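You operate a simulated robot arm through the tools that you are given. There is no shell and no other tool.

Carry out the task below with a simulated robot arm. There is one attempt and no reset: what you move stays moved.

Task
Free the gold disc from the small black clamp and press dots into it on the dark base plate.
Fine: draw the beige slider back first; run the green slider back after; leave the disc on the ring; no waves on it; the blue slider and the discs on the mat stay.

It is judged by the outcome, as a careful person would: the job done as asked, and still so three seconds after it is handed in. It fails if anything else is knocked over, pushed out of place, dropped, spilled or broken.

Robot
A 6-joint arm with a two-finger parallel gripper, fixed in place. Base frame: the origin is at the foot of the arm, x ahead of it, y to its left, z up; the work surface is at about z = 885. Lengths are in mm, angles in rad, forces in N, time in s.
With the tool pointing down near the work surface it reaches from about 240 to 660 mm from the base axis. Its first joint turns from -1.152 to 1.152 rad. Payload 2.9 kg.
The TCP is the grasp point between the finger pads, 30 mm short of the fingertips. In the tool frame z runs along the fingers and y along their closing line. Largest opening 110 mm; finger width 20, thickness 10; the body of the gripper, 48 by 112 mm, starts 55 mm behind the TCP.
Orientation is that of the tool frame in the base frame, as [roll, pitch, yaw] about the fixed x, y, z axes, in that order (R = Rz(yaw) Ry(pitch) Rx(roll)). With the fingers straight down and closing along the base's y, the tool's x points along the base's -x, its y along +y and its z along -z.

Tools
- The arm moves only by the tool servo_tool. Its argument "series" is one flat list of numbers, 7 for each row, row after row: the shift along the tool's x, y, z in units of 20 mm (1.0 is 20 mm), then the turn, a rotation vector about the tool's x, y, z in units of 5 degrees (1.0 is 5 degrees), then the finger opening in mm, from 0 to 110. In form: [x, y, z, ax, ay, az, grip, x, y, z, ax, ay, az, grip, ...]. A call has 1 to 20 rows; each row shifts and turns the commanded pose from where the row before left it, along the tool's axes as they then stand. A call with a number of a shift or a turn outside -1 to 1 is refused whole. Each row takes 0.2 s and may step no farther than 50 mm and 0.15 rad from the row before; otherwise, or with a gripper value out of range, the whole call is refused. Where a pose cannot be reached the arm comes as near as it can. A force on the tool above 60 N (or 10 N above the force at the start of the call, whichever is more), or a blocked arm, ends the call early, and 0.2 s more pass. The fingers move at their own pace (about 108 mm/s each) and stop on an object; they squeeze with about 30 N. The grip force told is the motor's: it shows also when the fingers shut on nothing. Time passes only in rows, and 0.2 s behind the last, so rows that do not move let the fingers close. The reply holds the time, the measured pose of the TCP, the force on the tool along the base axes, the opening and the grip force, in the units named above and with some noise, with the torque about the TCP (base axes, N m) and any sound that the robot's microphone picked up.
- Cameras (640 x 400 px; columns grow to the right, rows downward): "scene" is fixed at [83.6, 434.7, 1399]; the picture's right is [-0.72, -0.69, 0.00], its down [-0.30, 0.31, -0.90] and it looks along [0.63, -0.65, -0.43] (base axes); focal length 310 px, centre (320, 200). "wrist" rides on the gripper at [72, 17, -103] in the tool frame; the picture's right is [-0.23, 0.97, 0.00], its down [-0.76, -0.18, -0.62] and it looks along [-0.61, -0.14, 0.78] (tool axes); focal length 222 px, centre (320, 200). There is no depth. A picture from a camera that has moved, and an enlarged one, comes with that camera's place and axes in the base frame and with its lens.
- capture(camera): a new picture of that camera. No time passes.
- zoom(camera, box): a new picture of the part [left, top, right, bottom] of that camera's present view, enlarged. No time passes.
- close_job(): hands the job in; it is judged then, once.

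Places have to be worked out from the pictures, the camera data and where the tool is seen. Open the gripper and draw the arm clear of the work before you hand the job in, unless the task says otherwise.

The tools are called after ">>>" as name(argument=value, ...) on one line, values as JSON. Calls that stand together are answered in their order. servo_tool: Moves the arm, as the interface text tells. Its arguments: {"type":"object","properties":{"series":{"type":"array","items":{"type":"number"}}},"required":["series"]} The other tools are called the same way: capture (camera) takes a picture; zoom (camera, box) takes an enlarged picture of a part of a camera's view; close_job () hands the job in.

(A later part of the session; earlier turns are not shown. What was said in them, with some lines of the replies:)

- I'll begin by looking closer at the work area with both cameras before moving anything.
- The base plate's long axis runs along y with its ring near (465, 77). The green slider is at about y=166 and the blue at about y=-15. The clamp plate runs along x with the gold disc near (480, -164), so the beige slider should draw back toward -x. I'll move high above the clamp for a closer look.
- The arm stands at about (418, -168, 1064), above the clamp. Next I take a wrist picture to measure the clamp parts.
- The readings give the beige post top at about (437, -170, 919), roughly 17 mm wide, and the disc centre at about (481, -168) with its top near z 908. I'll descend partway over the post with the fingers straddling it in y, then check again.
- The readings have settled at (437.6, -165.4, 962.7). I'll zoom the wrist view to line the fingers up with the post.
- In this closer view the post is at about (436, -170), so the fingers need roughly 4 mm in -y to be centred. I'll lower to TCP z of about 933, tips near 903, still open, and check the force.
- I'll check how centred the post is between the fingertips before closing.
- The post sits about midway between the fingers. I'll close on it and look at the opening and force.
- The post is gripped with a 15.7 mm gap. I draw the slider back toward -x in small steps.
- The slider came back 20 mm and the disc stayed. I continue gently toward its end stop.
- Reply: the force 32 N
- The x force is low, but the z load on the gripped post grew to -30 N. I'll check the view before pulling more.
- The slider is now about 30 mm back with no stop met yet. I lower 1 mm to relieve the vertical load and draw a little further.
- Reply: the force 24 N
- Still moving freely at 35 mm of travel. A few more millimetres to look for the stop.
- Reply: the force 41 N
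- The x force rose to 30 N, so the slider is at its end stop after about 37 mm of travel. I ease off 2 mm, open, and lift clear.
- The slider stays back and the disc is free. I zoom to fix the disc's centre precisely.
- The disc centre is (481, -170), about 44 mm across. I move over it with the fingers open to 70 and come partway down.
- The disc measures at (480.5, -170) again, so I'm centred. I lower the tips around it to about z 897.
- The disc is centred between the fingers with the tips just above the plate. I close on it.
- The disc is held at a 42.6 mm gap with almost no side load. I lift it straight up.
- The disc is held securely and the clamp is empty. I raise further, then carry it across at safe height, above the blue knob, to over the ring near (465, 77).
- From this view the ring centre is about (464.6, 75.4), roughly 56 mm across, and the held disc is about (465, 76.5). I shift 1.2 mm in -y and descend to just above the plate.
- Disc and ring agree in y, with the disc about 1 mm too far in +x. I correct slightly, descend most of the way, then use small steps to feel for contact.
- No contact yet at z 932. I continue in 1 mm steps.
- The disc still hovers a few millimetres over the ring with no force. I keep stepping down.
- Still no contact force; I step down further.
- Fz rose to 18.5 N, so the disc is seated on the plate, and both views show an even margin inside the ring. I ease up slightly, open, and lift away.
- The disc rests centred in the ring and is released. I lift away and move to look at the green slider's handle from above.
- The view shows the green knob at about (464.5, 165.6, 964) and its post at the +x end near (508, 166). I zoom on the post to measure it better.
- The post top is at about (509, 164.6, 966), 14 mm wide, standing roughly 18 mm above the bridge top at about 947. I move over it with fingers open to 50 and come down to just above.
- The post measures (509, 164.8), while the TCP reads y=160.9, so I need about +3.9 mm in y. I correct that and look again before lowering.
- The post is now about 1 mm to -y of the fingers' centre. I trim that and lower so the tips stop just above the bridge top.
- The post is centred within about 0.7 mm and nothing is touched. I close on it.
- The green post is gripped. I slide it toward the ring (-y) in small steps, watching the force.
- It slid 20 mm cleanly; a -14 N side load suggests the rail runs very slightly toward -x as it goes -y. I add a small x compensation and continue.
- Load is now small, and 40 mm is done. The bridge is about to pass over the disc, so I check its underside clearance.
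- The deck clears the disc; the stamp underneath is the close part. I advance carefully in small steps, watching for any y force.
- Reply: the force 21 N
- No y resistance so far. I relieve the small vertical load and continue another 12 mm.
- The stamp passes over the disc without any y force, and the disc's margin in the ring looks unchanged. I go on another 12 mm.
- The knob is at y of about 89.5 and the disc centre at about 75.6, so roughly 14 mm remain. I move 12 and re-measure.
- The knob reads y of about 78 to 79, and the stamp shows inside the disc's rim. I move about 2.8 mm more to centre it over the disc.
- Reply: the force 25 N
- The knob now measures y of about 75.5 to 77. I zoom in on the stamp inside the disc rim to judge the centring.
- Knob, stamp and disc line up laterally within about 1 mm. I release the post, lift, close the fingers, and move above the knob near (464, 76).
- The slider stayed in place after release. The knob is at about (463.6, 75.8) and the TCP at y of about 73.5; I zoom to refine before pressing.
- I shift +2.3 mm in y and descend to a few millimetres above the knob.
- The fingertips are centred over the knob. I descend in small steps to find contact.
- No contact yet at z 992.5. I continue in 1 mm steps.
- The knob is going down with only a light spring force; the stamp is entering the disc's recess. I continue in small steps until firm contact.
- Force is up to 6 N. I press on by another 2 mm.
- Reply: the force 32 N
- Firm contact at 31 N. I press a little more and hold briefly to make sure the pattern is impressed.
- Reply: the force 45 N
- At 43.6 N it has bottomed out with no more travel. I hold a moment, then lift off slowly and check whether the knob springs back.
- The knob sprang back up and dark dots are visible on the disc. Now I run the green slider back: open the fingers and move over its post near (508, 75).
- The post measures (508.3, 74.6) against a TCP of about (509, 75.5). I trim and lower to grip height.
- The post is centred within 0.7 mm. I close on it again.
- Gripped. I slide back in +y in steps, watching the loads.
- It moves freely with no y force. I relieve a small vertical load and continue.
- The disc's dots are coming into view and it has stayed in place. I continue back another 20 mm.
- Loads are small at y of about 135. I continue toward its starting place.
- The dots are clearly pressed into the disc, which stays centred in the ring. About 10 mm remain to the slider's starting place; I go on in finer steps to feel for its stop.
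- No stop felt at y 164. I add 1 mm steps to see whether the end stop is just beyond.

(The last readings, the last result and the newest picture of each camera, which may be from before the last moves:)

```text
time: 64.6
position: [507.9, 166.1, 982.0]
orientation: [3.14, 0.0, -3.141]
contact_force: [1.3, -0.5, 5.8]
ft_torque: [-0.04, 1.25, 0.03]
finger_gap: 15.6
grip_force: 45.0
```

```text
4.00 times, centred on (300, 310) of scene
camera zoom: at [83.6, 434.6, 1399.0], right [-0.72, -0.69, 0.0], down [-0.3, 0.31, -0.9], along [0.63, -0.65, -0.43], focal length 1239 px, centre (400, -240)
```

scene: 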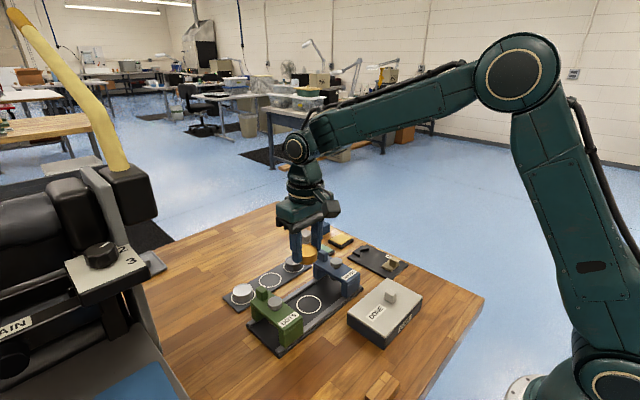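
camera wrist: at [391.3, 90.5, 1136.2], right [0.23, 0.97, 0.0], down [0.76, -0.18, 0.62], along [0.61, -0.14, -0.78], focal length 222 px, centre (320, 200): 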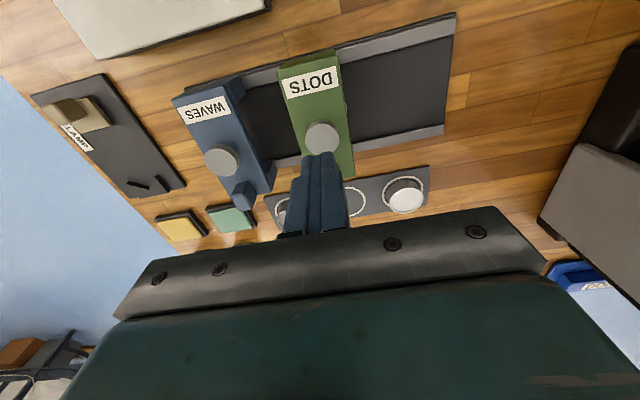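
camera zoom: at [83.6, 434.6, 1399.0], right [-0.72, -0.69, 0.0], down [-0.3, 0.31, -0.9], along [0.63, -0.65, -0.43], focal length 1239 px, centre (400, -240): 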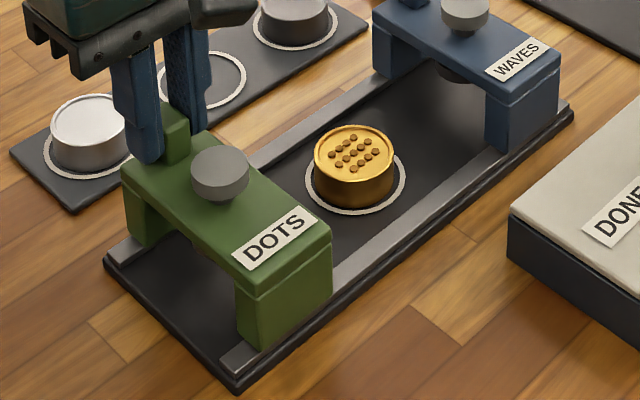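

The slider is back exactly where it started: the knob and label match the earlier picture to the pixel. I release the post and lift clear.

>>> servo_tool(series=[0, 0, 0, 0, 0, 0, 25, 0, 0, 0, 0, 0, 0, 40, 0, 0, 0, 0, 0, 0, 50, 0, 0, -0.5, 0, 0, 0, 50, 0, 0, -1, 0, 0, 0, 50, 0, 0, -1, 0, 0, 0, 50, 0, 0, -1, 0, 0, 0, 60, 0, 0, -1, 0, 0, 0, 60, 0, 0, -1, 0, 0, 0, 60, 0.8, 0, -1, 0, 0, 0, 60, 0.8, 0, -1, 0, 0, 0, 60, 0.8, 0, -1, 0, 0, 0, 60, 0.8, 0, -1, 0, 0, 0, 60, 0.8, 0, -1, 0, 0, 0, 60, 0.8, 0, -1, 0, 0, 0, 60, 0, 0, 0, 0, 0, 0, 60])

>>> capture(camera="scene")

>>> zoom(camera="scene", box=[200, 200, 440, 370])

>>> capture(camera="wrist")

```text
time: 68.0
position: [411.7, 165.6, 1209.4]
orientation: [3.142, 0.0, -3.141]
contact_force: [0.4, -0.1, -0.1]
ft_torque: [-0.01, 0.02, 0.0]
finger_gap: 60.2
grip_force: 0.0
```

```text
taken
```

scene: 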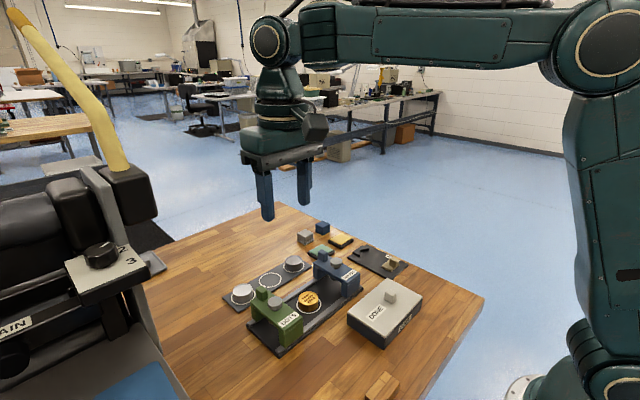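

```text
2.35 times, centred on (320, 285) of scene
camera zoom: at [83.6, 434.7, 1399.0], right [-0.72, -0.69, 0.0], down [-0.3, 0.31, -0.9], along [0.63, -0.65, -0.43], focal length 729 px, centre (320, 0)
```

zoom: 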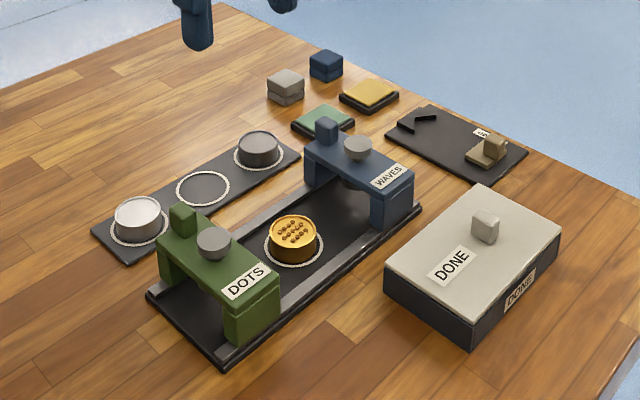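

```text
taken
camera wrist: at [339.1, 183.0, 1312.6], right [0.23, 0.97, 0.0], down [0.76, -0.18, 0.62], along [0.61, -0.14, -0.78], focal length 222 px, centre (320, 200)
```

wrist: 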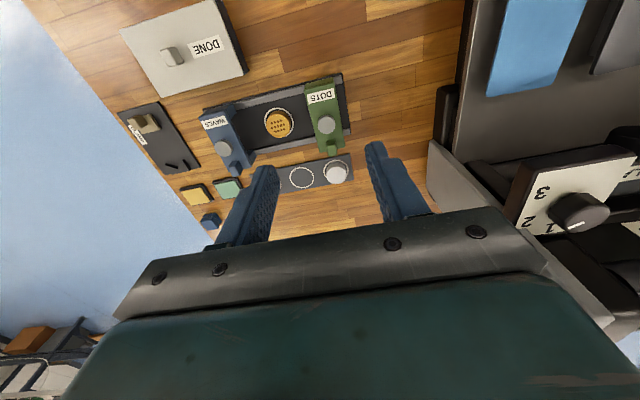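

The disc sits centred on the ring with dots and no waves. The green slider is back at its start and the beige slider is drawn back. The blue slider, the mat discs and everything else look unmoved. The gripper is open and clear, so I hand the job in.

>>> close_job()

```text
The job is handed in.
```

The gold disc is out of the clamp, has dots pressed into it, and is lying on the ring of the dark base plate. I have handed the job in.

- **Clamp:** I drew the beige slider back to its end stop first, then lifted the disc out.
- **Pressing:** I slid the green slider over the disc and pressed its knob down until it bottomed out, at about 44 N. The knob sprang back up, and the dots show clearly in the last pictures.
- **Green slider:** It is back at its starting place; its position matches the earlier picture.
- **Left alone:** I did not touch the blue slider or the discs on the mat, so there are no waves on the gold disc. Nothing else looks moved compared with the start.

The gripper is open and well clear of the work.
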